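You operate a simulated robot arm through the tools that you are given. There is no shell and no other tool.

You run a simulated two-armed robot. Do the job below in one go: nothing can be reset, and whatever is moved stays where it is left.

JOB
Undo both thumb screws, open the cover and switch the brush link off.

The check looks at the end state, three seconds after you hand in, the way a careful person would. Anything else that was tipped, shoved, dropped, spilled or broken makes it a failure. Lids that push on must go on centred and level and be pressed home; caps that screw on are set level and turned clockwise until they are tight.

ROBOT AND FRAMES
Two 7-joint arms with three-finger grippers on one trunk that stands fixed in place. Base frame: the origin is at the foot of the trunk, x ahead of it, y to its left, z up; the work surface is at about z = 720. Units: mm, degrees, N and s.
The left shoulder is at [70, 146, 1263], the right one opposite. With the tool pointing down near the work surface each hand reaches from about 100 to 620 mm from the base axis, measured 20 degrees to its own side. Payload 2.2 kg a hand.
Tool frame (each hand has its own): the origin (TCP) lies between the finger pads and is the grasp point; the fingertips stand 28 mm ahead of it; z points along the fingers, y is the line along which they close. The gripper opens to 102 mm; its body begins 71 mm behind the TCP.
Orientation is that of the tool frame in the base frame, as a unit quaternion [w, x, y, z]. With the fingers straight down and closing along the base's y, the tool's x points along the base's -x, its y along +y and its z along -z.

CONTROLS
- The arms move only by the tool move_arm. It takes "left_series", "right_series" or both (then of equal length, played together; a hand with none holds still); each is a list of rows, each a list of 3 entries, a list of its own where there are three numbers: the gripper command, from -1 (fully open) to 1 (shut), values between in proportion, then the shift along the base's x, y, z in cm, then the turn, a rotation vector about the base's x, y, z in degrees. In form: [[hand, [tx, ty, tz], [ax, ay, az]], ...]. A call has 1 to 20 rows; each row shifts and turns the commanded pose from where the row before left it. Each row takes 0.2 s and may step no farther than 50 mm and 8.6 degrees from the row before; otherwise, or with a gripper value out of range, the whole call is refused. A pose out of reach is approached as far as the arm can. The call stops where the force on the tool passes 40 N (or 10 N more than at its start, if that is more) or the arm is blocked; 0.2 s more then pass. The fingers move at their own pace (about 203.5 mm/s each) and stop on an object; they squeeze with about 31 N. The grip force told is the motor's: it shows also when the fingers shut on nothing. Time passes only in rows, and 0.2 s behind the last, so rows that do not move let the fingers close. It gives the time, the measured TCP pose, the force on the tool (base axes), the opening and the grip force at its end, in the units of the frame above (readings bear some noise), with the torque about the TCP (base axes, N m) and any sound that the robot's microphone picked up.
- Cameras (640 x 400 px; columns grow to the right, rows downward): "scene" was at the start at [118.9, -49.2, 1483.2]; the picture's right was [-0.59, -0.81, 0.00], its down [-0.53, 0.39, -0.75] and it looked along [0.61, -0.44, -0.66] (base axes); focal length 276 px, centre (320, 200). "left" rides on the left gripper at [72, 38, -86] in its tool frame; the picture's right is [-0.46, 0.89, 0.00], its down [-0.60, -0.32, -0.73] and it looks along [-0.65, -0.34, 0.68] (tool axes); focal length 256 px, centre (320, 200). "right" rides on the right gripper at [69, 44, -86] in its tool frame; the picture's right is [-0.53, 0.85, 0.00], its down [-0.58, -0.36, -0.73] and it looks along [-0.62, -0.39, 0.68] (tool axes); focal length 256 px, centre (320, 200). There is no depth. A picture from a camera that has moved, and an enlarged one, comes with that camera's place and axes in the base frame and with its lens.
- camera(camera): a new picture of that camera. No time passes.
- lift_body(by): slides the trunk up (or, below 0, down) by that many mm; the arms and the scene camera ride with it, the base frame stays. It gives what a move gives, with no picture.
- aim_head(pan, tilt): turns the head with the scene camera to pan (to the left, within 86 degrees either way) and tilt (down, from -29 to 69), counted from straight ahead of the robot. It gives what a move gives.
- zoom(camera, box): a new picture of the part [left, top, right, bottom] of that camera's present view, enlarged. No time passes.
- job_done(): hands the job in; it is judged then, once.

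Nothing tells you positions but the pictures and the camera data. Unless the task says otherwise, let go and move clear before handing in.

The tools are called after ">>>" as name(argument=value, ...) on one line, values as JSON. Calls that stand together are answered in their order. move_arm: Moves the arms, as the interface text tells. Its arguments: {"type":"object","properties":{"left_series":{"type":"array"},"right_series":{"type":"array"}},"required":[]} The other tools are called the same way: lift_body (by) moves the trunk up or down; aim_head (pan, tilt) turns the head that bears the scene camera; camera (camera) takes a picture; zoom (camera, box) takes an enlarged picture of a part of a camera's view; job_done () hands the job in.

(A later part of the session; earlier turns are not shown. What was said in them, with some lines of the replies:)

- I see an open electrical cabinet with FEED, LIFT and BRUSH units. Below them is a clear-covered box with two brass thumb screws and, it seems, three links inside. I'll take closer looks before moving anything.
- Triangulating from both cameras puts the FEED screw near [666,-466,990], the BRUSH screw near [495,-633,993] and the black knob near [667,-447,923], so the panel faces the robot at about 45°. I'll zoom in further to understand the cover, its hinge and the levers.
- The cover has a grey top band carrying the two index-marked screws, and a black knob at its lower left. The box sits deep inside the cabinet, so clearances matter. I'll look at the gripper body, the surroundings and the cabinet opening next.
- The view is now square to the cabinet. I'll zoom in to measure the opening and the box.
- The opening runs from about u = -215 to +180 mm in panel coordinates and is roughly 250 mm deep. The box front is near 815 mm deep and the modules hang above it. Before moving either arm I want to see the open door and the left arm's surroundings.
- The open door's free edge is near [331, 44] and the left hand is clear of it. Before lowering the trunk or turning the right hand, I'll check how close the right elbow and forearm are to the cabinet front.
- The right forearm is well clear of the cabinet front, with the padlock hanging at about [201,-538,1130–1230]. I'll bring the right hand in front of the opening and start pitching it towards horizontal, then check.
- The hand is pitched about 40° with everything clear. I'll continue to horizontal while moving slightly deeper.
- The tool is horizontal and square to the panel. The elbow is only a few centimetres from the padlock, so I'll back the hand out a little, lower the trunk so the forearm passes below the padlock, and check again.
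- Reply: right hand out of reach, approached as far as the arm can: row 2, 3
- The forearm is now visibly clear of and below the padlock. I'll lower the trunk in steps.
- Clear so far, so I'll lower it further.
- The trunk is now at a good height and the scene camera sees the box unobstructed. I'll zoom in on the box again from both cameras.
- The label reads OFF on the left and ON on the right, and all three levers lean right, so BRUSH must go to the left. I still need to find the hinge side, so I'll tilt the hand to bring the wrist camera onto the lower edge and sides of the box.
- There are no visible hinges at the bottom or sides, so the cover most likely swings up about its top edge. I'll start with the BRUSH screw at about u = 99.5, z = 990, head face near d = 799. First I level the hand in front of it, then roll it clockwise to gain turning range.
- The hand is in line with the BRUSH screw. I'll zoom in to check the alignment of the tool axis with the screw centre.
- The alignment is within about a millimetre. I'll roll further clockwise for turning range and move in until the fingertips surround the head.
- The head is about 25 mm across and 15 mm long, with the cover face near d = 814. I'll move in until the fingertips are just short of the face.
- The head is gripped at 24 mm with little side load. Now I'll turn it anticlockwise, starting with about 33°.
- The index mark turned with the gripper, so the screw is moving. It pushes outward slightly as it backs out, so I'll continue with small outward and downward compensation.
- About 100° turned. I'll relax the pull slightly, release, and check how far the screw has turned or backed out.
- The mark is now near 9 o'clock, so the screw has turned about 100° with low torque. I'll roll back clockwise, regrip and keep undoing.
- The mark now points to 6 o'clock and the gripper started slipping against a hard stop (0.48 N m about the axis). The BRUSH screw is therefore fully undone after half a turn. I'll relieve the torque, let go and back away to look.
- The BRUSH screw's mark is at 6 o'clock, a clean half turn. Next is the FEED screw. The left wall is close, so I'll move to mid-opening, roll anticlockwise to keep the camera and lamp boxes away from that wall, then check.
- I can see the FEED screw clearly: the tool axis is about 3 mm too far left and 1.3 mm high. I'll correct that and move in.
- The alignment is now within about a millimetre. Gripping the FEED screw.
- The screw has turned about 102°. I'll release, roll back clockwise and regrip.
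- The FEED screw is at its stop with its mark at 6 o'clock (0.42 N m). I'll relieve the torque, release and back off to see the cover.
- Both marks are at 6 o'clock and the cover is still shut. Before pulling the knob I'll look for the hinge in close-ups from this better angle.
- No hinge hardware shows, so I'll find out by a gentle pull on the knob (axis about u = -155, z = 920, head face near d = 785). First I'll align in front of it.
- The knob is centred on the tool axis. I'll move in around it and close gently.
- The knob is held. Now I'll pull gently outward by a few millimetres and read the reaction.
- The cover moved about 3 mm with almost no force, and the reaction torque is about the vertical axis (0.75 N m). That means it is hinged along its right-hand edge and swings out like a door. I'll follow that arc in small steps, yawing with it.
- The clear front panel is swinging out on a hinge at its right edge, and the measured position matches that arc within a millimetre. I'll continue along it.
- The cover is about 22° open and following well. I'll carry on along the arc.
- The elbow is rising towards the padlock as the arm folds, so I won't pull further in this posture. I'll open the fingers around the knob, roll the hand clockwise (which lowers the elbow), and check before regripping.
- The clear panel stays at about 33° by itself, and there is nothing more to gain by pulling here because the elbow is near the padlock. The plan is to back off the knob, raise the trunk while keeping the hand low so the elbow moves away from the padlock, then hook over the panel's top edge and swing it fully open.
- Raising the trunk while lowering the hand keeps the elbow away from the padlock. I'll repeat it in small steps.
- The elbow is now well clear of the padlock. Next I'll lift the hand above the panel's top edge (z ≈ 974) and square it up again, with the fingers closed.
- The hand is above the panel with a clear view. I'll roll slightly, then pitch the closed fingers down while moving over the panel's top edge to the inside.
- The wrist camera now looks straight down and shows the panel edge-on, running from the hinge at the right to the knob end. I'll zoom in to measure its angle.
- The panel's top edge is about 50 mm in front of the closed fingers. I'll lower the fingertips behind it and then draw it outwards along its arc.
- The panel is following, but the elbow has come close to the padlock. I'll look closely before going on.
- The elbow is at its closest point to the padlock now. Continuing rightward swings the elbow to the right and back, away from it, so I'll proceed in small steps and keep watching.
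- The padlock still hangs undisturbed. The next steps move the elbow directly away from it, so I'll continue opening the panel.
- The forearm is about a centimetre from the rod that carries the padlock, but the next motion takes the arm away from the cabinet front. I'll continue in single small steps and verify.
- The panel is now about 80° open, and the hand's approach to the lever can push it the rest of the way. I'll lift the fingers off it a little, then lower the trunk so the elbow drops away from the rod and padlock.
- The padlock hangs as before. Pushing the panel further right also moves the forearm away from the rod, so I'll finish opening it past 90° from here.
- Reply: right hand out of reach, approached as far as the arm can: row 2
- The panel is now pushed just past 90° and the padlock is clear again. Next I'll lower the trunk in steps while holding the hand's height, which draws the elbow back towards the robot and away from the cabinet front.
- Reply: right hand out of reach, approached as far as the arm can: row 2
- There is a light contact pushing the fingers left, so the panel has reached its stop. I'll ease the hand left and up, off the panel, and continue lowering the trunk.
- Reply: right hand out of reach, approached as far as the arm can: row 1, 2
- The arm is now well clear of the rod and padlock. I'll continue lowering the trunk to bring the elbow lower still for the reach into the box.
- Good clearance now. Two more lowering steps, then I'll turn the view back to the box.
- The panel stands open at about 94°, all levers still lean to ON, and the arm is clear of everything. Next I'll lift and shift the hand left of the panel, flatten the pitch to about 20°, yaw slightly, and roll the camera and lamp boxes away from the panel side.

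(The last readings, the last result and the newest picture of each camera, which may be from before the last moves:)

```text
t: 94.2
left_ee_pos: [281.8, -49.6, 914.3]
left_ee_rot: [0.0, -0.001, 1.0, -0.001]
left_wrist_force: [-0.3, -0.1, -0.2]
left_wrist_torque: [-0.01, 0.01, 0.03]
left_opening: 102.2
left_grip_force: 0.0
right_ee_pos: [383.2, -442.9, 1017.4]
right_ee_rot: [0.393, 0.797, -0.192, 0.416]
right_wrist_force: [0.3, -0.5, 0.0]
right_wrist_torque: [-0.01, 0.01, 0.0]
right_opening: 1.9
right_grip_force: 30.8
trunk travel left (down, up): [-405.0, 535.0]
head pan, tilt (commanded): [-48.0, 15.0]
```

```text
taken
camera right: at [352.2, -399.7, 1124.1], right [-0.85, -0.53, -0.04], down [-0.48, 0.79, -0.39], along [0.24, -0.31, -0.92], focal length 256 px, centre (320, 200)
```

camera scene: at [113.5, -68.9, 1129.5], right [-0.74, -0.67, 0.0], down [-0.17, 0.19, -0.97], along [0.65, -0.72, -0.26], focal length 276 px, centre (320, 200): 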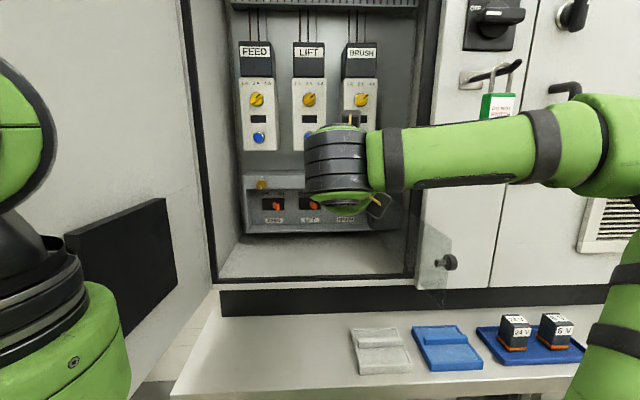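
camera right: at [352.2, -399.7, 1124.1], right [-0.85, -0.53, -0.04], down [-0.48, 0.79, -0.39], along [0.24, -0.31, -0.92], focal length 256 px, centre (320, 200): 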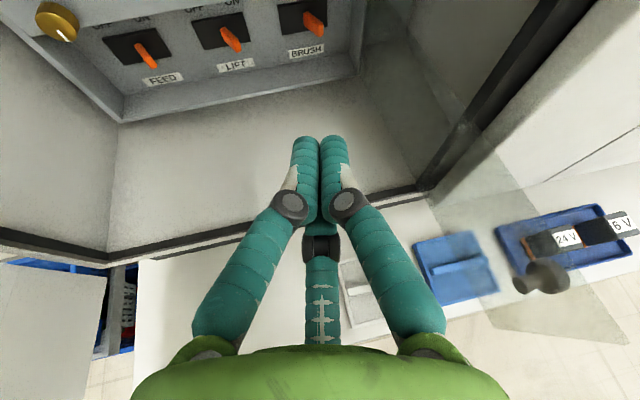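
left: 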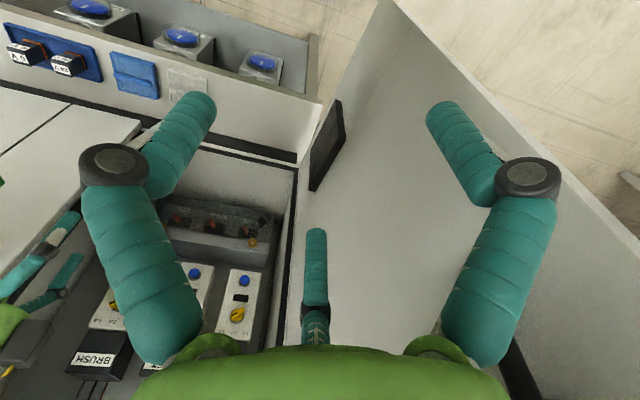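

This camera position gives an excellent view straight into the open box. A modest clockwise roll keeps both boxes clear of the panel, so I'll do that and zoom in on the BRUSH lever.

>>> move_arm(right_series=[[1, [0, 0, 0], [3.89, -5.99, -2.6]], [1, [0, 0, 0], [3.89, -5.99, -2.6]], [1, [0, 0, 0], [3.89, -5.99, -2.6]], [1, [0, 0, 0], [3.89, -5.99, -2.6]], [1, [0, 0, 0], [3.89, -5.99, -2.6]]])

>>> camera(camera="right")

>>> zoom(camera="scene", box=[230, 150, 470, 300])

```text
t: 95.5
left_ee_pos: [282.7, -51.7, 913.4]
left_ee_rot: [0.001, -0.001, 1.0, -0.001]
left_wrist_force: [-0.1, -0.2, 0.5]
left_wrist_torque: [0.0, 0.01, -0.03]
left_opening: 102.0
left_grip_force: 0.1
right_ee_pos: [383.2, -442.2, 1016.9]
right_ee_rot: [0.234, 0.691, -0.441, 0.522]
right_wrist_force: [-0.5, -0.6, -0.4]
right_wrist_torque: [-0.02, -0.01, 0.0]
right_opening: 2.2
right_grip_force: 30.8
trunk travel left (down, up): [-405.0, 535.0]
head pan, tilt (commanded): [-48.0, 15.0]
```

```text
taken
camera right: at [306.9, -421.6, 1105.7], right [-0.76, -0.23, -0.61], down [-0.1, 0.97, -0.23], along [0.64, -0.12, -0.76], focal length 256 px, centre (320, 200)
```

right: 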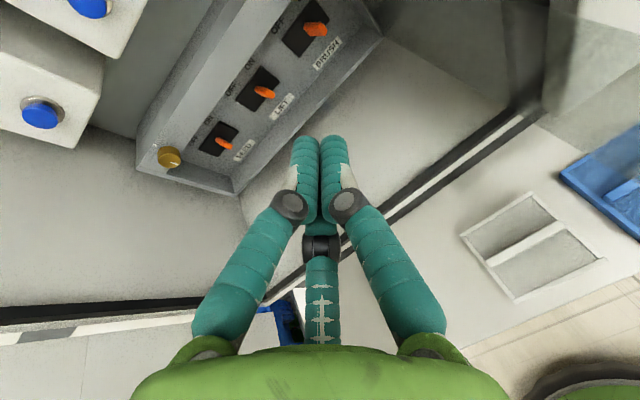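

```text
2.67 times, centred on (350, 225) of scene
camera zoom: at [113.2, -69.2, 1129.6], right [-0.74, -0.67, 0.0], down [-0.17, 0.19, -0.97], along [0.65, -0.72, -0.26], focal length 736 px, centre (240, 133)
```

zoom: 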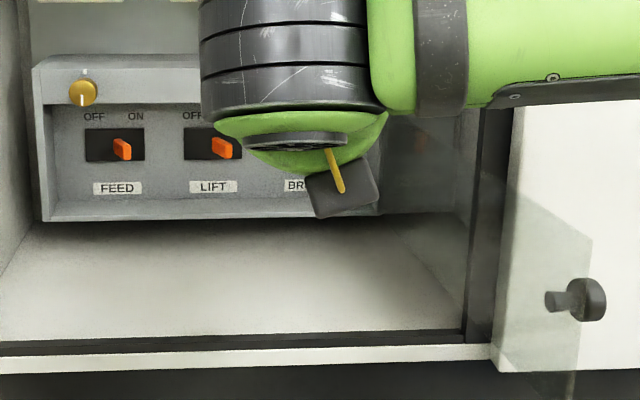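

>>> move_arm(right_series=[[1, [1.61, -3.39, -1.4], [0, 0, 0]], [1, [1.61, -3.39, -1.4], [0, 0, 0]]])

>>> camera(camera="scene")

>>> camera(camera="right")

```text
t: 96.0
left_ee_pos: [282.2, -50.7, 914.2]
left_ee_rot: [0.001, -0.001, 1.0, -0.001]
left_wrist_force: [-0.4, 1.2, 0.2]
left_wrist_torque: [-0.03, 0.01, 0.0]
left_opening: 102.0
left_grip_force: 0.0
right_ee_pos: [414.9, -511.9, 988.5]
right_ee_rot: [0.234, 0.692, -0.44, 0.522]
right_wrist_force: [0.2, -0.5, -0.3]
right_wrist_torque: [-0.01, -0.03, 0.02]
right_opening: 2.3
right_grip_force: 31.3
trunk travel left (down, up): [-405.0, 535.0]
head pan, tilt (commanded): [-48.0, 15.0]
```

```text
taken
camera scene: at [113.5, -69.7, 1129.5], right [-0.74, -0.67, 0.0], down [-0.17, 0.19, -0.97], along [0.65, -0.72, -0.26], focal length 276 px, centre (320, 200)
```

scene: 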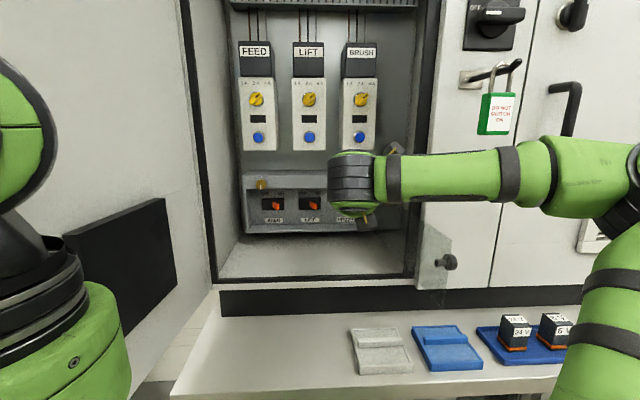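

```text
taken
camera right: at [338.0, -490.6, 1077.3], right [-0.76, -0.23, -0.61], down [-0.1, 0.97, -0.23], along [0.64, -0.11, -0.76], focal length 256 px, centre (320, 200)
```

right: 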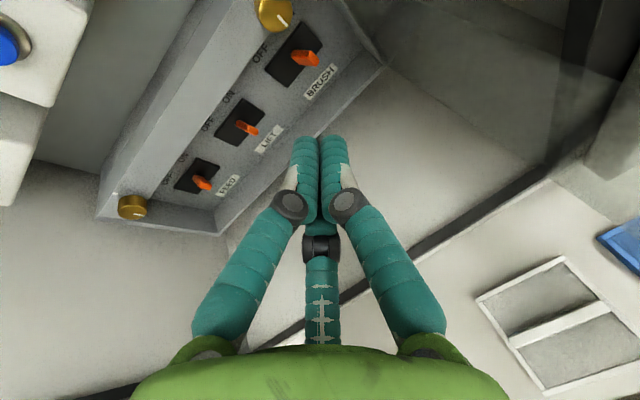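

>>> move_arm(right_series=[[1, [1.61, -3.39, -1.4], [0, 0, 0]], [1, [1.61, -3.39, -1.4], [0, 0, 0]]])

>>> camera(camera="scene")

>>> camera(camera="right")

```text
t: 96.7
left_ee_pos: [282.6, -50.8, 914.0]
left_ee_rot: [0.0, -0.001, 1.0, -0.001]
left_wrist_force: [-0.5, 0.0, 0.7]
left_wrist_torque: [0.01, 0.01, -0.01]
left_opening: 101.9
left_grip_force: 0.1
right_ee_pos: [447.1, -579.9, 961.1]
right_ee_rot: [0.235, 0.692, -0.441, 0.521]
right_wrist_force: [-0.4, 0.0, 0.6]
right_wrist_torque: [0.0, 0.01, -0.01]
right_opening: 2.1
right_grip_force: 31.0
trunk travel left (down, up): [-405.0, 535.0]
head pan, tilt (commanded): [-48.0, 15.0]
```

```text
taken
camera scene: at [113.6, -69.5, 1129.5], right [-0.74, -0.67, 0.0], down [-0.17, 0.19, -0.97], along [0.65, -0.72, -0.26], focal length 276 px, centre (320, 200)
```

scene: 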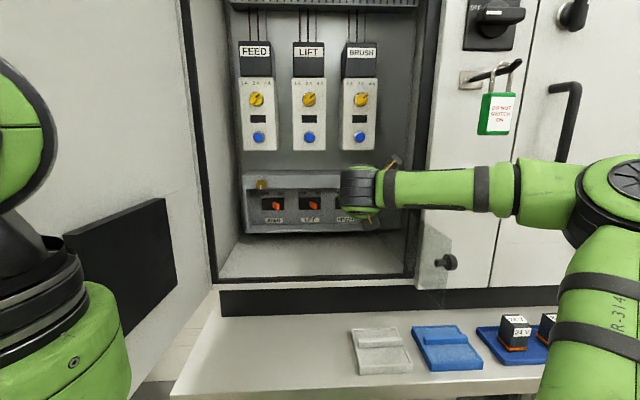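

```text
taken
camera right: at [371.1, -558.4, 1049.8], right [-0.76, -0.23, -0.61], down [-0.1, 0.97, -0.23], along [0.64, -0.12, -0.76], focal length 256 px, centre (320, 200)
```

right: 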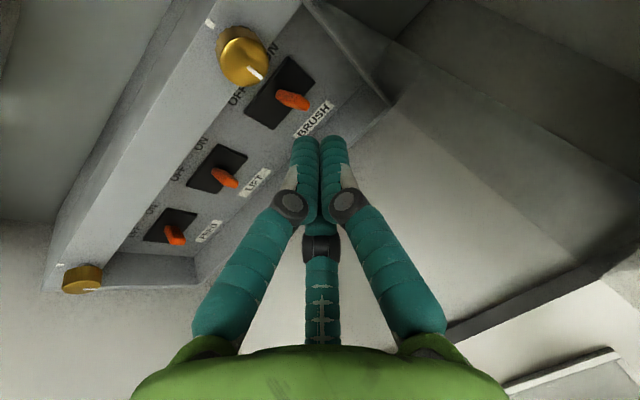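

The lever position I computed projects exactly onto the lever in this view (tip near u = 93, d = 832, z = 916). I'll yaw slightly more for clearance on the right and advance the closed fingertips towards the gap on the lever's right side, stopping part way to check.

>>> move_arm(right_series=[[1, [1.05, 0.57, 0], [0, 0, -6]], [1, [0.85, -1.67, -0.69], [0, 0, 0]], [1, [0.85, -1.67, -0.69], [0, 0, 0]], [1, [0.85, -1.67, -0.69], [0, 0, 0]]])

>>> camera(camera="right")

>>> zoom(camera="scene", box=[230, 130, 470, 280])

```text
t: 97.7
left_ee_pos: [282.5, -51.1, 914.8]
left_ee_rot: [0.0, -0.001, 1.0, -0.002]
left_wrist_force: [0.6, -0.6, -0.5]
left_wrist_torque: [0.02, -0.01, 0.0]
left_opening: 102.4
left_grip_force: 0.0
right_ee_pos: [483.6, -623.4, 939.3]
right_ee_rot: [0.262, 0.668, -0.475, 0.509]
right_wrist_force: [-0.4, 0.3, 0.3]
right_wrist_torque: [-0.03, 0.02, -0.02]
right_opening: 2.1
right_grip_force: 30.8
trunk travel left (down, up): [-405.0, 535.0]
head pan, tilt (commanded): [-48.0, 15.0]
```

```text
taken
camera right: at [410.3, -594.4, 1028.1], right [-0.78, -0.15, -0.61], down [0.0, 0.97, -0.23], along [0.63, -0.18, -0.76], focal length 256 px, centre (320, 200)
```

right: 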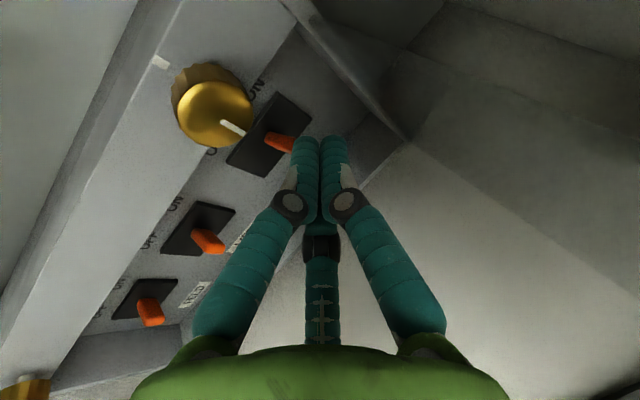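

```text
2.67 times, centred on (350, 205) of scene
camera zoom: at [113.4, -69.8, 1129.5], right [-0.74, -0.67, 0.0], down [-0.17, 0.19, -0.97], along [0.65, -0.72, -0.26], focal length 736 px, centre (240, 187)
```

zoom: 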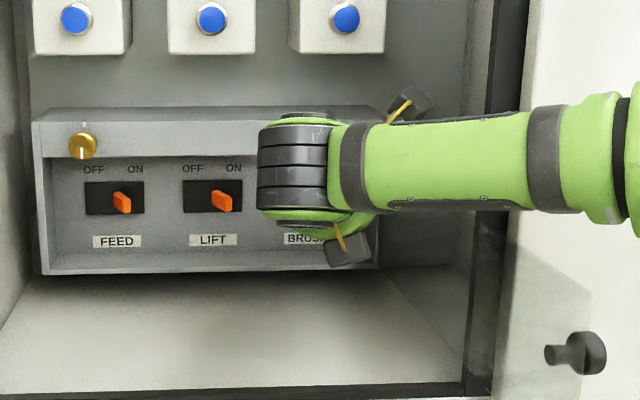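

The fingertips are about to pass just to the right of the lever. I'll shift 3 mm right for margin and go in one more step.

>>> move_arm(right_series=[[1, [-0.21, -0.21, 0], [0, 0, 0]], [1, [0.8, -1.58, -0.66], [0, 0, 0]]])

>>> camera(camera="right")

>>> zoom(camera="right", box=[230, 80, 390, 180])

```text
t: 98.2
left_ee_pos: [282.6, -50.8, 913.9]
left_ee_rot: [0.0, -0.002, 1.0, -0.001]
left_wrist_force: [0.9, 0.2, -0.5]
left_wrist_torque: [-0.01, 0.02, -0.01]
left_opening: 102.1
left_grip_force: 0.1
right_ee_pos: [491.4, -641.0, 932.0]
right_ee_rot: [0.262, 0.668, -0.476, 0.508]
right_wrist_force: [-0.1, 0.6, -1.4]
right_wrist_torque: [0.0, 0.03, 0.0]
right_opening: 2.2
right_grip_force: 31.5
trunk travel left (down, up): [-405.0, 535.0]
head pan, tilt (commanded): [-48.0, 15.0]
```

```text
taken
camera right: at [417.0, -611.7, 1020.9], right [-0.78, -0.15, -0.61], down [0.0, 0.97, -0.23], along [0.63, -0.18, -0.76], focal length 256 px, centre (320, 200)
```

right: 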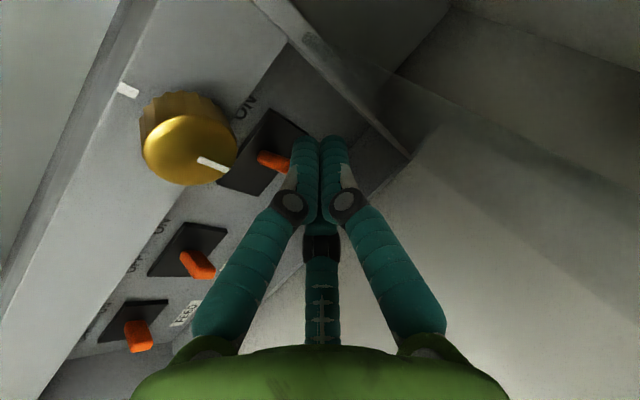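

```text
4.00 times, centred on (310, 130) of right
camera zoom: at [417.0, -611.7, 1020.9], right [-0.78, -0.15, -0.61], down [0.0, 0.97, -0.23], along [0.63, -0.18, -0.76], focal length 1024 px, centre (360, 480)
```

zoom: 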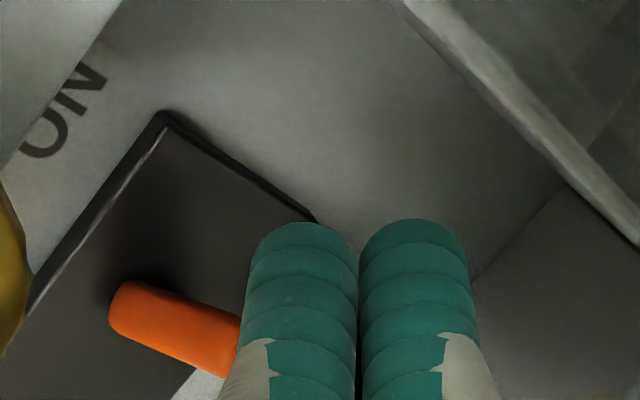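

>>> move_arm(right_series=[[1, [0.2, -0.61, -0.22], [0, 0, 0]], [1, [0.2, -0.61, -0.22], [0, 0, 0]]])

>>> zoom(camera="right", box=[230, 80, 390, 180])

```text
t: 98.8
left_ee_pos: [281.9, -51.2, 914.2]
left_ee_rot: [0.001, -0.001, 1.0, -0.001]
left_wrist_force: [0.9, -1.2, -0.9]
left_wrist_torque: [0.0, 0.03, 0.0]
left_opening: 102.0
left_grip_force: 0.2
right_ee_pos: [494.4, -652.6, 928.3]
right_ee_rot: [0.262, 0.668, -0.476, 0.509]
right_wrist_force: [0.4, 0.2, 1.0]
right_wrist_torque: [-0.05, 0.01, 0.0]
right_opening: 2.1
right_grip_force: 31.2
trunk travel left (down, up): [-405.0, 535.0]
head pan, tilt (commanded): [-48.0, 15.0]
```

```text
4.00 times, centred on (310, 130) of right
camera zoom: at [420.3, -623.8, 1017.1], right [-0.78, -0.15, -0.61], down [0.0, 0.97, -0.24], along [0.63, -0.18, -0.76], focal length 1024 px, centre (360, 480)
```

zoom: 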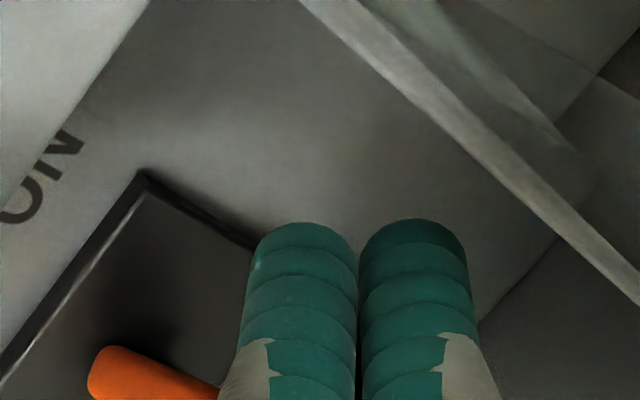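

>>> move_arm(right_series=[[1, [0.27, -0.55, -0.2], [0, 0, 0]], [1, [0, 0, 0], [0, 0, 0]]])

>>> camera(camera="right")

>>> zoom(camera="scene", box=[300, 150, 420, 240])

```text
t: 99.5
left_ee_pos: [282.4, -49.0, 914.1]
left_ee_rot: [0.001, -0.001, 1.0, -0.001]
left_wrist_force: [-0.7, -1.0, -0.9]
left_wrist_torque: [-0.01, -0.04, 0.03]
left_opening: 102.1
left_grip_force: 0.0
right_ee_pos: [497.4, -658.2, 926.4]
right_ee_rot: [0.263, 0.668, -0.477, 0.508]
right_wrist_force: [-0.2, 0.1, -1.2]
right_wrist_torque: [0.0, -0.01, 0.02]
right_opening: 2.2
right_grip_force: 31.0
trunk travel left (down, up): [-405.0, 535.0]
head pan, tilt (commanded): [-48.0, 15.0]
```

```text
taken
camera right: at [422.8, -629.4, 1015.4], right [-0.78, -0.15, -0.61], down [0.0, 0.97, -0.24], along [0.63, -0.18, -0.76], focal length 256 px, centre (320, 200)
```

right: 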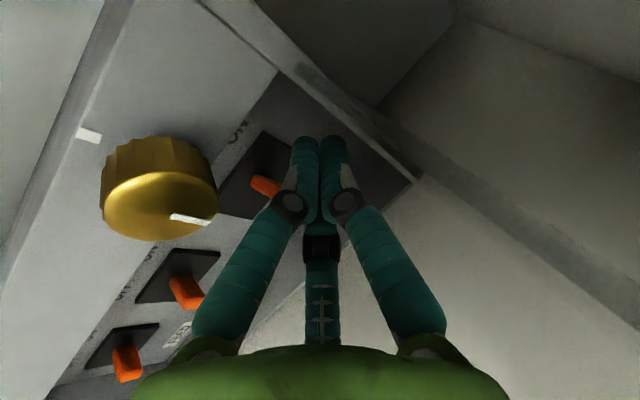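

```text
4.44 times, centred on (360, 195) of scene
camera zoom: at [113.1, -69.0, 1129.6], right [-0.74, -0.67, 0.0], down [-0.17, 0.19, -0.97], along [0.65, -0.72, -0.26], focal length 1227 px, centre (142, 222)
```

zoom: 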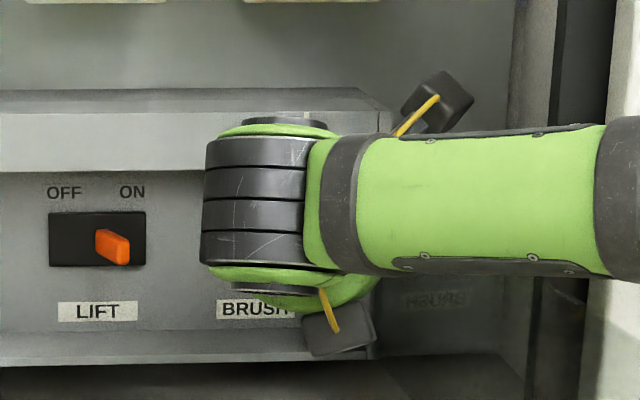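

The fingertips are now beside the lever on its right, with no contact force. Pushing left in small steps, towards OFF.

>>> move_arm(right_series=[[1, [0.35, 0.35, 0], [0, 0, 0]], [1, [0.35, 0.35, 0], [0, 0, 0]], [1, [0.35, 0.35, 0], [0, 0, 0]], [1, [0.35, 0.35, 0], [0, 0, 0]]])

>>> camera(camera="right")

>>> zoom(camera="right", box=[200, 100, 360, 220])

```text
t: 100.5
left_ee_pos: [281.3, -51.0, 915.9]
left_ee_rot: [0.0, -0.001, 1.0, 0.0]
left_wrist_force: [0.0, 0.3, -0.2]
left_wrist_torque: [0.0, -0.04, -0.03]
left_opening: 102.1
left_grip_force: 0.1
right_ee_pos: [511.3, -643.4, 926.8]
right_ee_rot: [0.261, 0.668, -0.476, 0.509]
right_wrist_force: [-0.4, -0.2, -0.2]
right_wrist_torque: [-0.01, -0.03, 0.02]
right_opening: 2.1
right_grip_force: 31.3
trunk travel left (down, up): [-405.0, 535.0]
head pan, tilt (commanded): [-48.0, 15.0]
```

```text
taken
camera right: at [437.5, -615.1, 1016.0], right [-0.78, -0.15, -0.61], down [0.0, 0.97, -0.24], along [0.63, -0.18, -0.76], focal length 256 px, centre (320, 200)
```

right: 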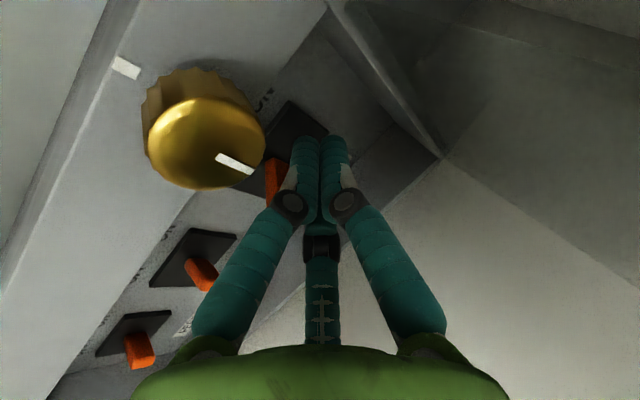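

```text
3.33 times, centred on (280, 160) of right
camera zoom: at [437.5, -615.1, 1016.0], right [-0.78, -0.15, -0.61], down [0.0, 0.97, -0.24], along [0.63, -0.18, -0.76], focal length 853 px, centre (453, 333)
```

zoom: 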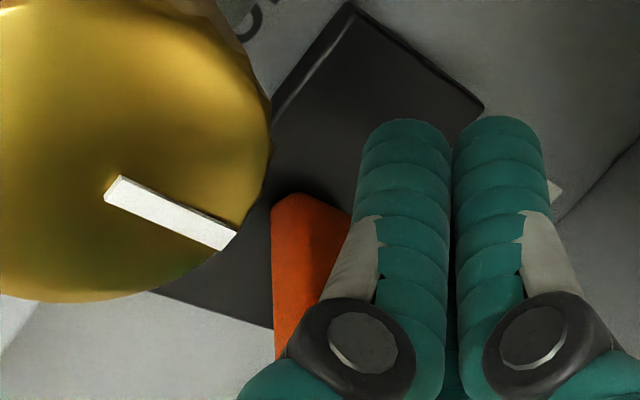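

The lever is swinging over with the fingers. Continuing left.

>>> move_arm(right_series=[[1, [0.35, 0.35, 0], [0, 0, 0]], [1, [0.35, 0.35, 0], [0, 0, 0]], [1, [0.35, 0.35, 0], [0, 0, 0]]])

>>> camera(camera="right")

>>> zoom(camera="scene", box=[230, 130, 470, 280])

```text
t: 101.2
left_ee_pos: [281.3, -50.7, 914.2]
left_ee_rot: [0.002, -0.001, 1.0, -0.001]
left_wrist_force: [0.5, -0.3, -0.6]
left_wrist_torque: [-0.01, 0.01, 0.01]
left_opening: 101.7
left_grip_force: 0.0
right_ee_pos: [521.9, -632.9, 927.4]
right_ee_rot: [0.263, 0.668, -0.476, 0.509]
right_wrist_force: [-0.9, 0.0, -0.5]
right_wrist_torque: [0.01, -0.01, -0.04]
right_opening: 2.2
right_grip_force: 31.1
trunk travel left (down, up): [-405.0, 535.0]
head pan, tilt (commanded): [-48.0, 15.0]
```

```text
taken
camera right: at [446.9, -604.3, 1015.7], right [-0.78, -0.15, -0.61], down [0.0, 0.97, -0.23], along [0.63, -0.18, -0.76], focal length 256 px, centre (320, 200)
```

right: 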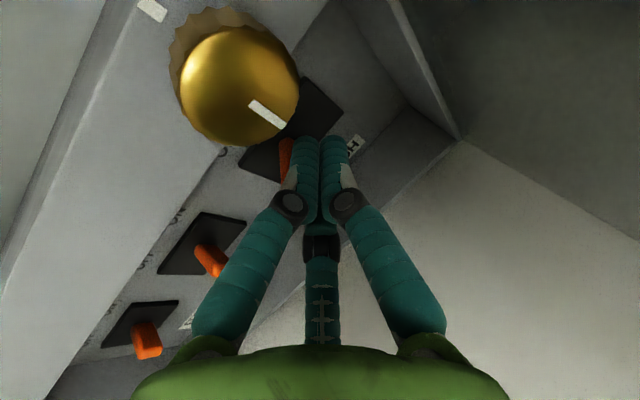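

```text
2.67 times, centred on (350, 205) of scene
camera zoom: at [113.2, -69.1, 1129.6], right [-0.74, -0.67, 0.0], down [-0.17, 0.19, -0.97], along [0.65, -0.72, -0.26], focal length 736 px, centre (240, 187)
```

zoom: 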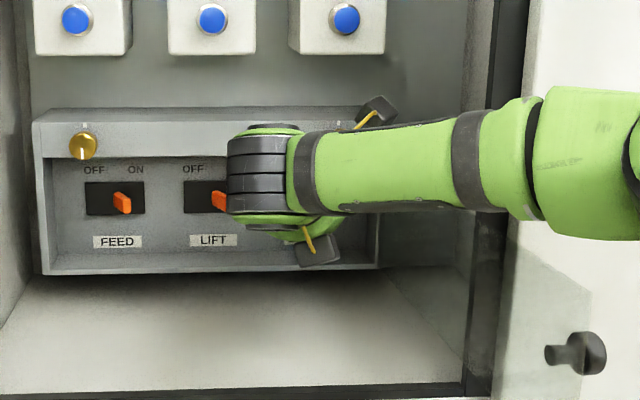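

>>> move_arm(right_series=[[1, [0.22, 0.22, 0], [0, 0, 0]], [1, [0, 0, 0], [0, 0, 0]]])

>>> zoom(camera="right", box=[200, 100, 360, 220])

```text
t: 101.8
left_ee_pos: [281.6, -50.8, 914.4]
left_ee_rot: [0.0, -0.001, 1.0, 0.0]
left_wrist_force: [0.2, -0.2, 0.7]
left_wrist_torque: [0.02, 0.02, 0.02]
left_opening: 101.8
left_grip_force: 0.1
right_ee_pos: [521.7, -633.6, 927.5]
right_ee_rot: [0.262, 0.667, -0.477, 0.509]
right_wrist_force: [-8.7, -5.5, -0.6]
right_wrist_torque: [-0.16, 0.07, -0.22]
right_opening: 2.2
right_grip_force: 30.7
trunk travel left (down, up): [-405.0, 535.0]
head pan, tilt (commanded): [-48.0, 15.0]
```

```text
3.33 times, centred on (280, 160) of right
camera zoom: at [447.2, -604.0, 1015.6], right [-0.78, -0.15, -0.61], down [0.0, 0.97, -0.23], along [0.63, -0.18, -0.76], focal length 853 px, centre (453, 333)
```

zoom: 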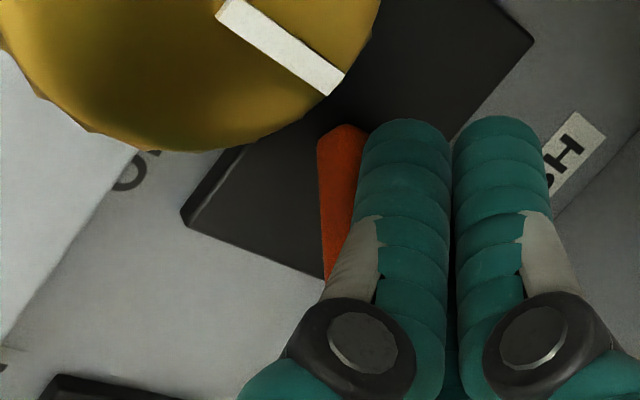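

A firm 10 N reaction now shows the lever is against its OFF stop. I'll ease off to the right and back straight out to check that it stays.

>>> move_arm(right_series=[[1, [-0.35, -0.35, 0], [0, 0, 0]], [1, [-0.5, -0.5, 0], [0, 0, 0]], [1, [-0.85, 1.67, 0.69], [0, 0, 0]], [1, [-0.85, 1.67, 0.69], [0, 0, 0]], [1, [-0.85, 1.67, 0.69], [0, 0, 0]], [1, [-0.85, 1.67, 0.69], [0, 0, 0]]])

>>> camera(camera="right")

>>> camera(camera="scene")

```text
t: 103.2
left_ee_pos: [282.0, -49.9, 914.1]
left_ee_rot: [0.001, -0.001, 1.0, -0.001]
left_wrist_force: [-0.5, 0.8, -0.9]
left_wrist_torque: [0.01, -0.04, -0.02]
left_opening: 102.2
left_grip_force: 0.0
right_ee_pos: [479.0, -569.9, 953.8]
right_ee_rot: [0.262, 0.668, -0.476, 0.509]
right_wrist_force: [0.3, 0.3, -0.1]
right_wrist_torque: [0.02, 0.01, 0.0]
right_opening: 2.2
right_grip_force: 30.5
trunk travel left (down, up): [-405.0, 535.0]
head pan, tilt (commanded): [-48.0, 15.0]
```

```text
taken
camera right: at [405.5, -541.0, 1043.2], right [-0.78, -0.15, -0.61], down [0.0, 0.97, -0.23], along [0.63, -0.18, -0.76], focal length 256 px, centre (320, 200)
```

right: 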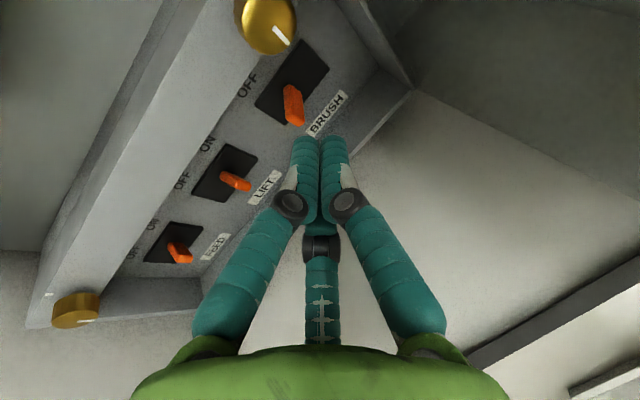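

```text
taken
camera scene: at [112.9, -68.8, 1129.6], right [-0.74, -0.67, 0.0], down [-0.17, 0.19, -0.97], along [0.65, -0.72, -0.26], focal length 276 px, centre (320, 200)
```

scene: 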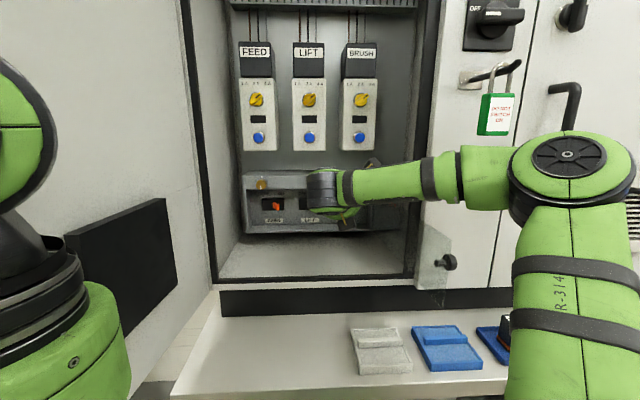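

The BRUSH lever now leans to OFF while FEED and LIFT are unchanged. I'll withdraw the hand from the cabinet along the way it came and inspect.

>>> move_arm(right_series=[[1, [-2.4, 3.18, 1.58], [0, 0, 0]], [1, [-2.4, 3.18, 1.58], [0, 0, 0]], [1, [-2.4, 3.18, 1.58], [0, 0, 0]]])

>>> camera(camera="scene")

>>> camera(camera="right")

>>> zoom(camera="right", box=[180, 0, 400, 140])

```text
t: 104.0
left_ee_pos: [281.9, -49.1, 914.3]
left_ee_rot: [0.001, -0.002, 1.0, -0.001]
left_wrist_force: [-0.4, 0.1, -0.3]
left_wrist_torque: [0.03, -0.02, 0.01]
left_opening: 102.2
left_grip_force: 0.0
right_ee_pos: [404.2, -474.2, 1002.7]
right_ee_rot: [0.262, 0.668, -0.475, 0.51]
right_wrist_force: [-0.4, 0.7, 0.3]
right_wrist_torque: [0.06, 0.02, 0.01]
right_opening: 2.1
right_grip_force: 30.8
trunk travel left (down, up): [-405.0, 535.0]
head pan, tilt (commanded): [-48.0, 15.0]
```

```text
taken
camera scene: at [112.0, -67.8, 1129.8], right [-0.74, -0.67, 0.0], down [-0.17, 0.19, -0.97], along [0.65, -0.72, -0.26], focal length 276 px, centre (320, 200)
```

scene: 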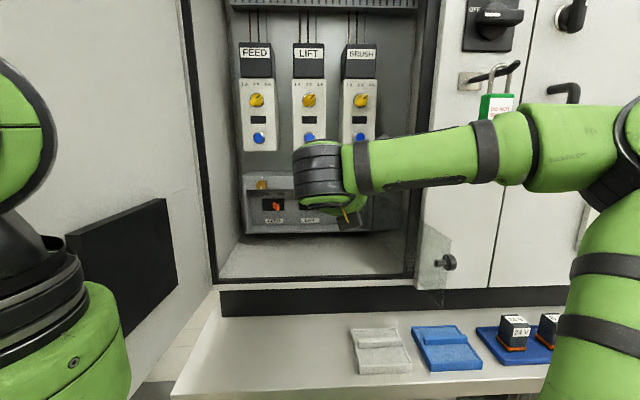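

```text
taken
camera right: at [331.0, -444.9, 1091.6], right [-0.78, -0.15, -0.61], down [0.0, 0.97, -0.24], along [0.63, -0.18, -0.76], focal length 256 px, centre (320, 200)
```

right: 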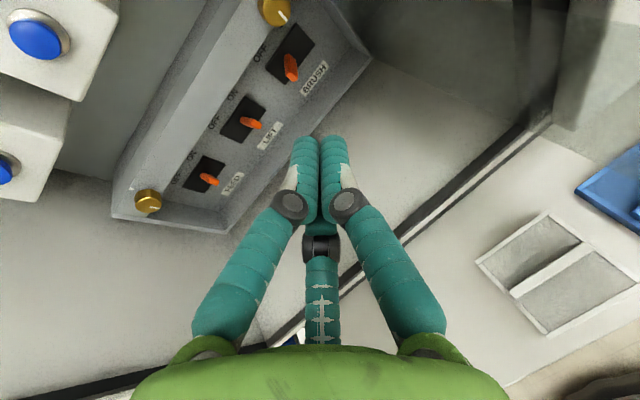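

```text
2.86 times, centred on (290, 70) of right
camera zoom: at [331.0, -444.9, 1091.6], right [-0.78, -0.15, -0.61], down [0.0, 0.97, -0.24], along [0.63, -0.18, -0.76], focal length 731 px, centre (406, 571)
```

zoom: 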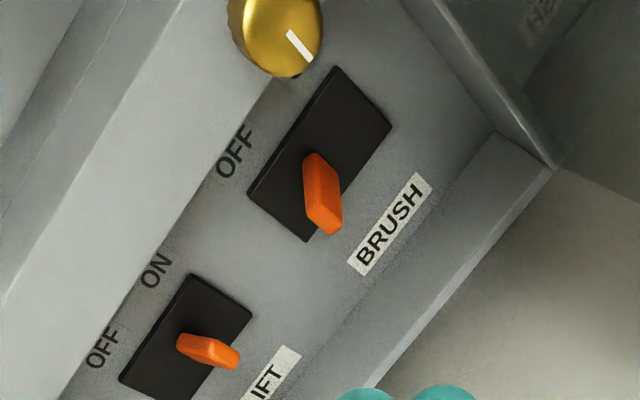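

BRUSH is at OFF and LIFT is still at ON. I'll take the hand further back and up, fully clear, and inspect the whole scene.

>>> move_arm(right_series=[[1, [-2.1, 2.1, 3], [0, 0, 0]], [1, [-2.1, 2.1, 3], [0, 0, 0]], [1, [0, 0, 3], [0, 0, 0]]])

>>> camera(camera="scene")

>>> zoom(camera="scene", box=[230, 150, 470, 300])

>>> camera(camera="right")

```text
t: 104.8
left_ee_pos: [282.3, -50.5, 915.8]
left_ee_rot: [0.001, -0.001, 1.0, -0.001]
left_wrist_force: [0.3, -0.2, 0.0]
left_wrist_torque: [-0.03, -0.02, -0.03]
left_opening: 101.9
left_grip_force: 0.0
right_ee_pos: [364.6, -434.6, 1092.3]
right_ee_rot: [0.263, 0.667, -0.476, 0.509]
right_wrist_force: [0.2, 0.1, -0.3]
right_wrist_torque: [0.02, -0.01, 0.01]
right_opening: 2.2
right_grip_force: 30.4
trunk travel left (down, up): [-405.0, 535.0]
head pan, tilt (commanded): [-48.0, 15.0]
```

```text
taken
camera scene: at [113.2, -68.7, 1129.5], right [-0.74, -0.67, 0.0], down [-0.17, 0.19, -0.97], along [0.65, -0.72, -0.26], focal length 276 px, centre (320, 200)
```

scene: 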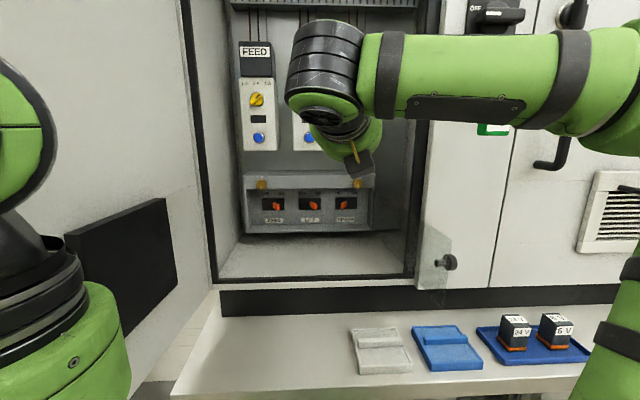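

```text
2.67 times, centred on (350, 225) of scene
camera zoom: at [113.2, -68.7, 1129.5], right [-0.74, -0.67, 0.0], down [-0.17, 0.19, -0.97], along [0.65, -0.72, -0.26], focal length 736 px, centre (240, 133)
```

zoom: 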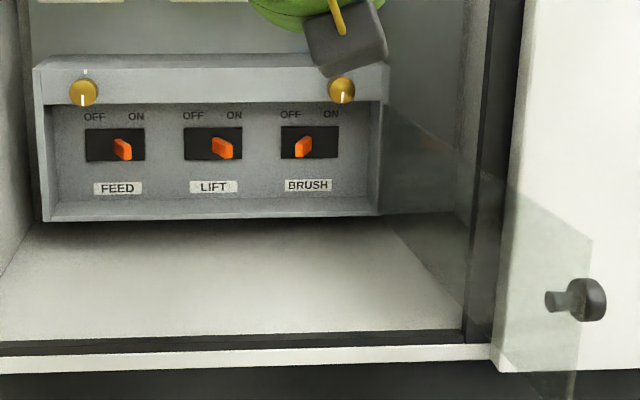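

```text
taken
camera right: at [290.7, -405.2, 1182.5], right [-0.78, -0.15, -0.61], down [0.0, 0.97, -0.23], along [0.63, -0.18, -0.76], focal length 256 px, centre (320, 200)
```

right: 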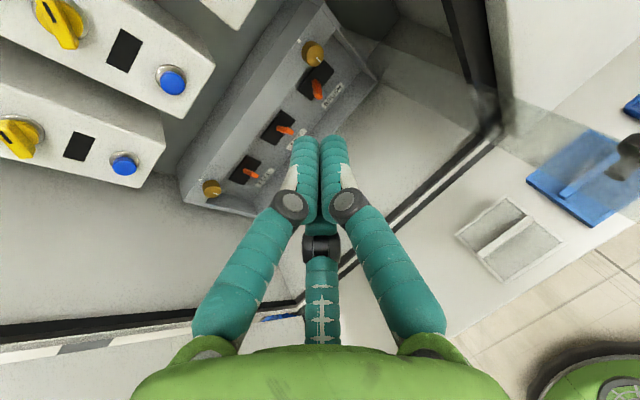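

Final state: BRUSH at OFF, FEED and LIFT at ON, both screw marks at 6 o'clock, and the cover standing open past 90°. One last look at the padlock side before handing in.

>>> aim_head(pan=-62, tilt=0)

>>> camera(camera="scene")

```text
t: 105.6
left_ee_pos: [282.9, -50.7, 913.9]
left_ee_rot: [0.0, -0.001, 1.0, -0.001]
left_wrist_force: [0.2, 0.3, -0.5]
left_wrist_torque: [0.03, 0.02, -0.02]
left_opening: 102.0
left_grip_force: 0.1
right_ee_pos: [364.9, -434.6, 1093.6]
right_ee_rot: [0.262, 0.668, -0.476, 0.509]
right_wrist_force: [-0.5, -0.2, 0.5]
right_wrist_torque: [0.01, 0.01, 0.02]
right_opening: 2.0
right_grip_force: 30.8
trunk travel left (down, up): [-405.0, 535.0]
head pan, tilt (commanded): [-62.0, 0.0]
```

```text
taken
camera scene: at [93.1, -79.2, 1153.6], right [-0.88, -0.47, 0.0], down [0.0, 0.0, -1.0], along [0.47, -0.88, 0.0], focal length 276 px, centre (320, 200)
```

scene: 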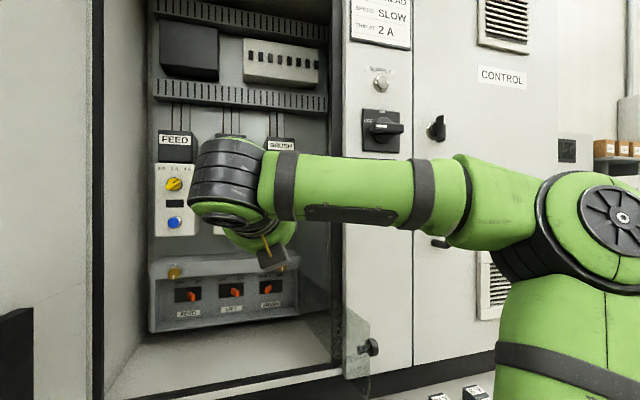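

Everything is as required: both thumb screws are undone, the cover is open, the BRUSH link is OFF, and the hand is clear. The supply switch is unchanged. The padlock is hidden behind the forearm in this last view, but it hung undisturbed when last seen and the arm has stayed well clear of it since. Handing in.

>>> job_done()

```text
The job is handed in.
```

The job is done and handed in: both thumb screws are undone, the cover is open and the BRUSH link is switched off.

- **Thumb screws:** each turned half a turn anticlockwise until it hit its stop. Both marks now point to 6 o'clock.
- **Cover:** it is a clear panel hinged on its right-hand edge. It stands open at about 93° and stays there by itself.
- **Links:** the BRUSH lever was pushed left against its OFF stop and stayed there. FEED and LIFT are still ON.
- **Surroundings:** nothing else looked moved. The supply switch is where it was. My forearm passed very close to the padlock and the rod it hangs on while I was opening the cover. The padlock looked undisturbed when I last saw it, but in the final picture it was hidden behind the forearm, so I couldn't check it again.

The right hand was clear of the cabinet when I handed in.
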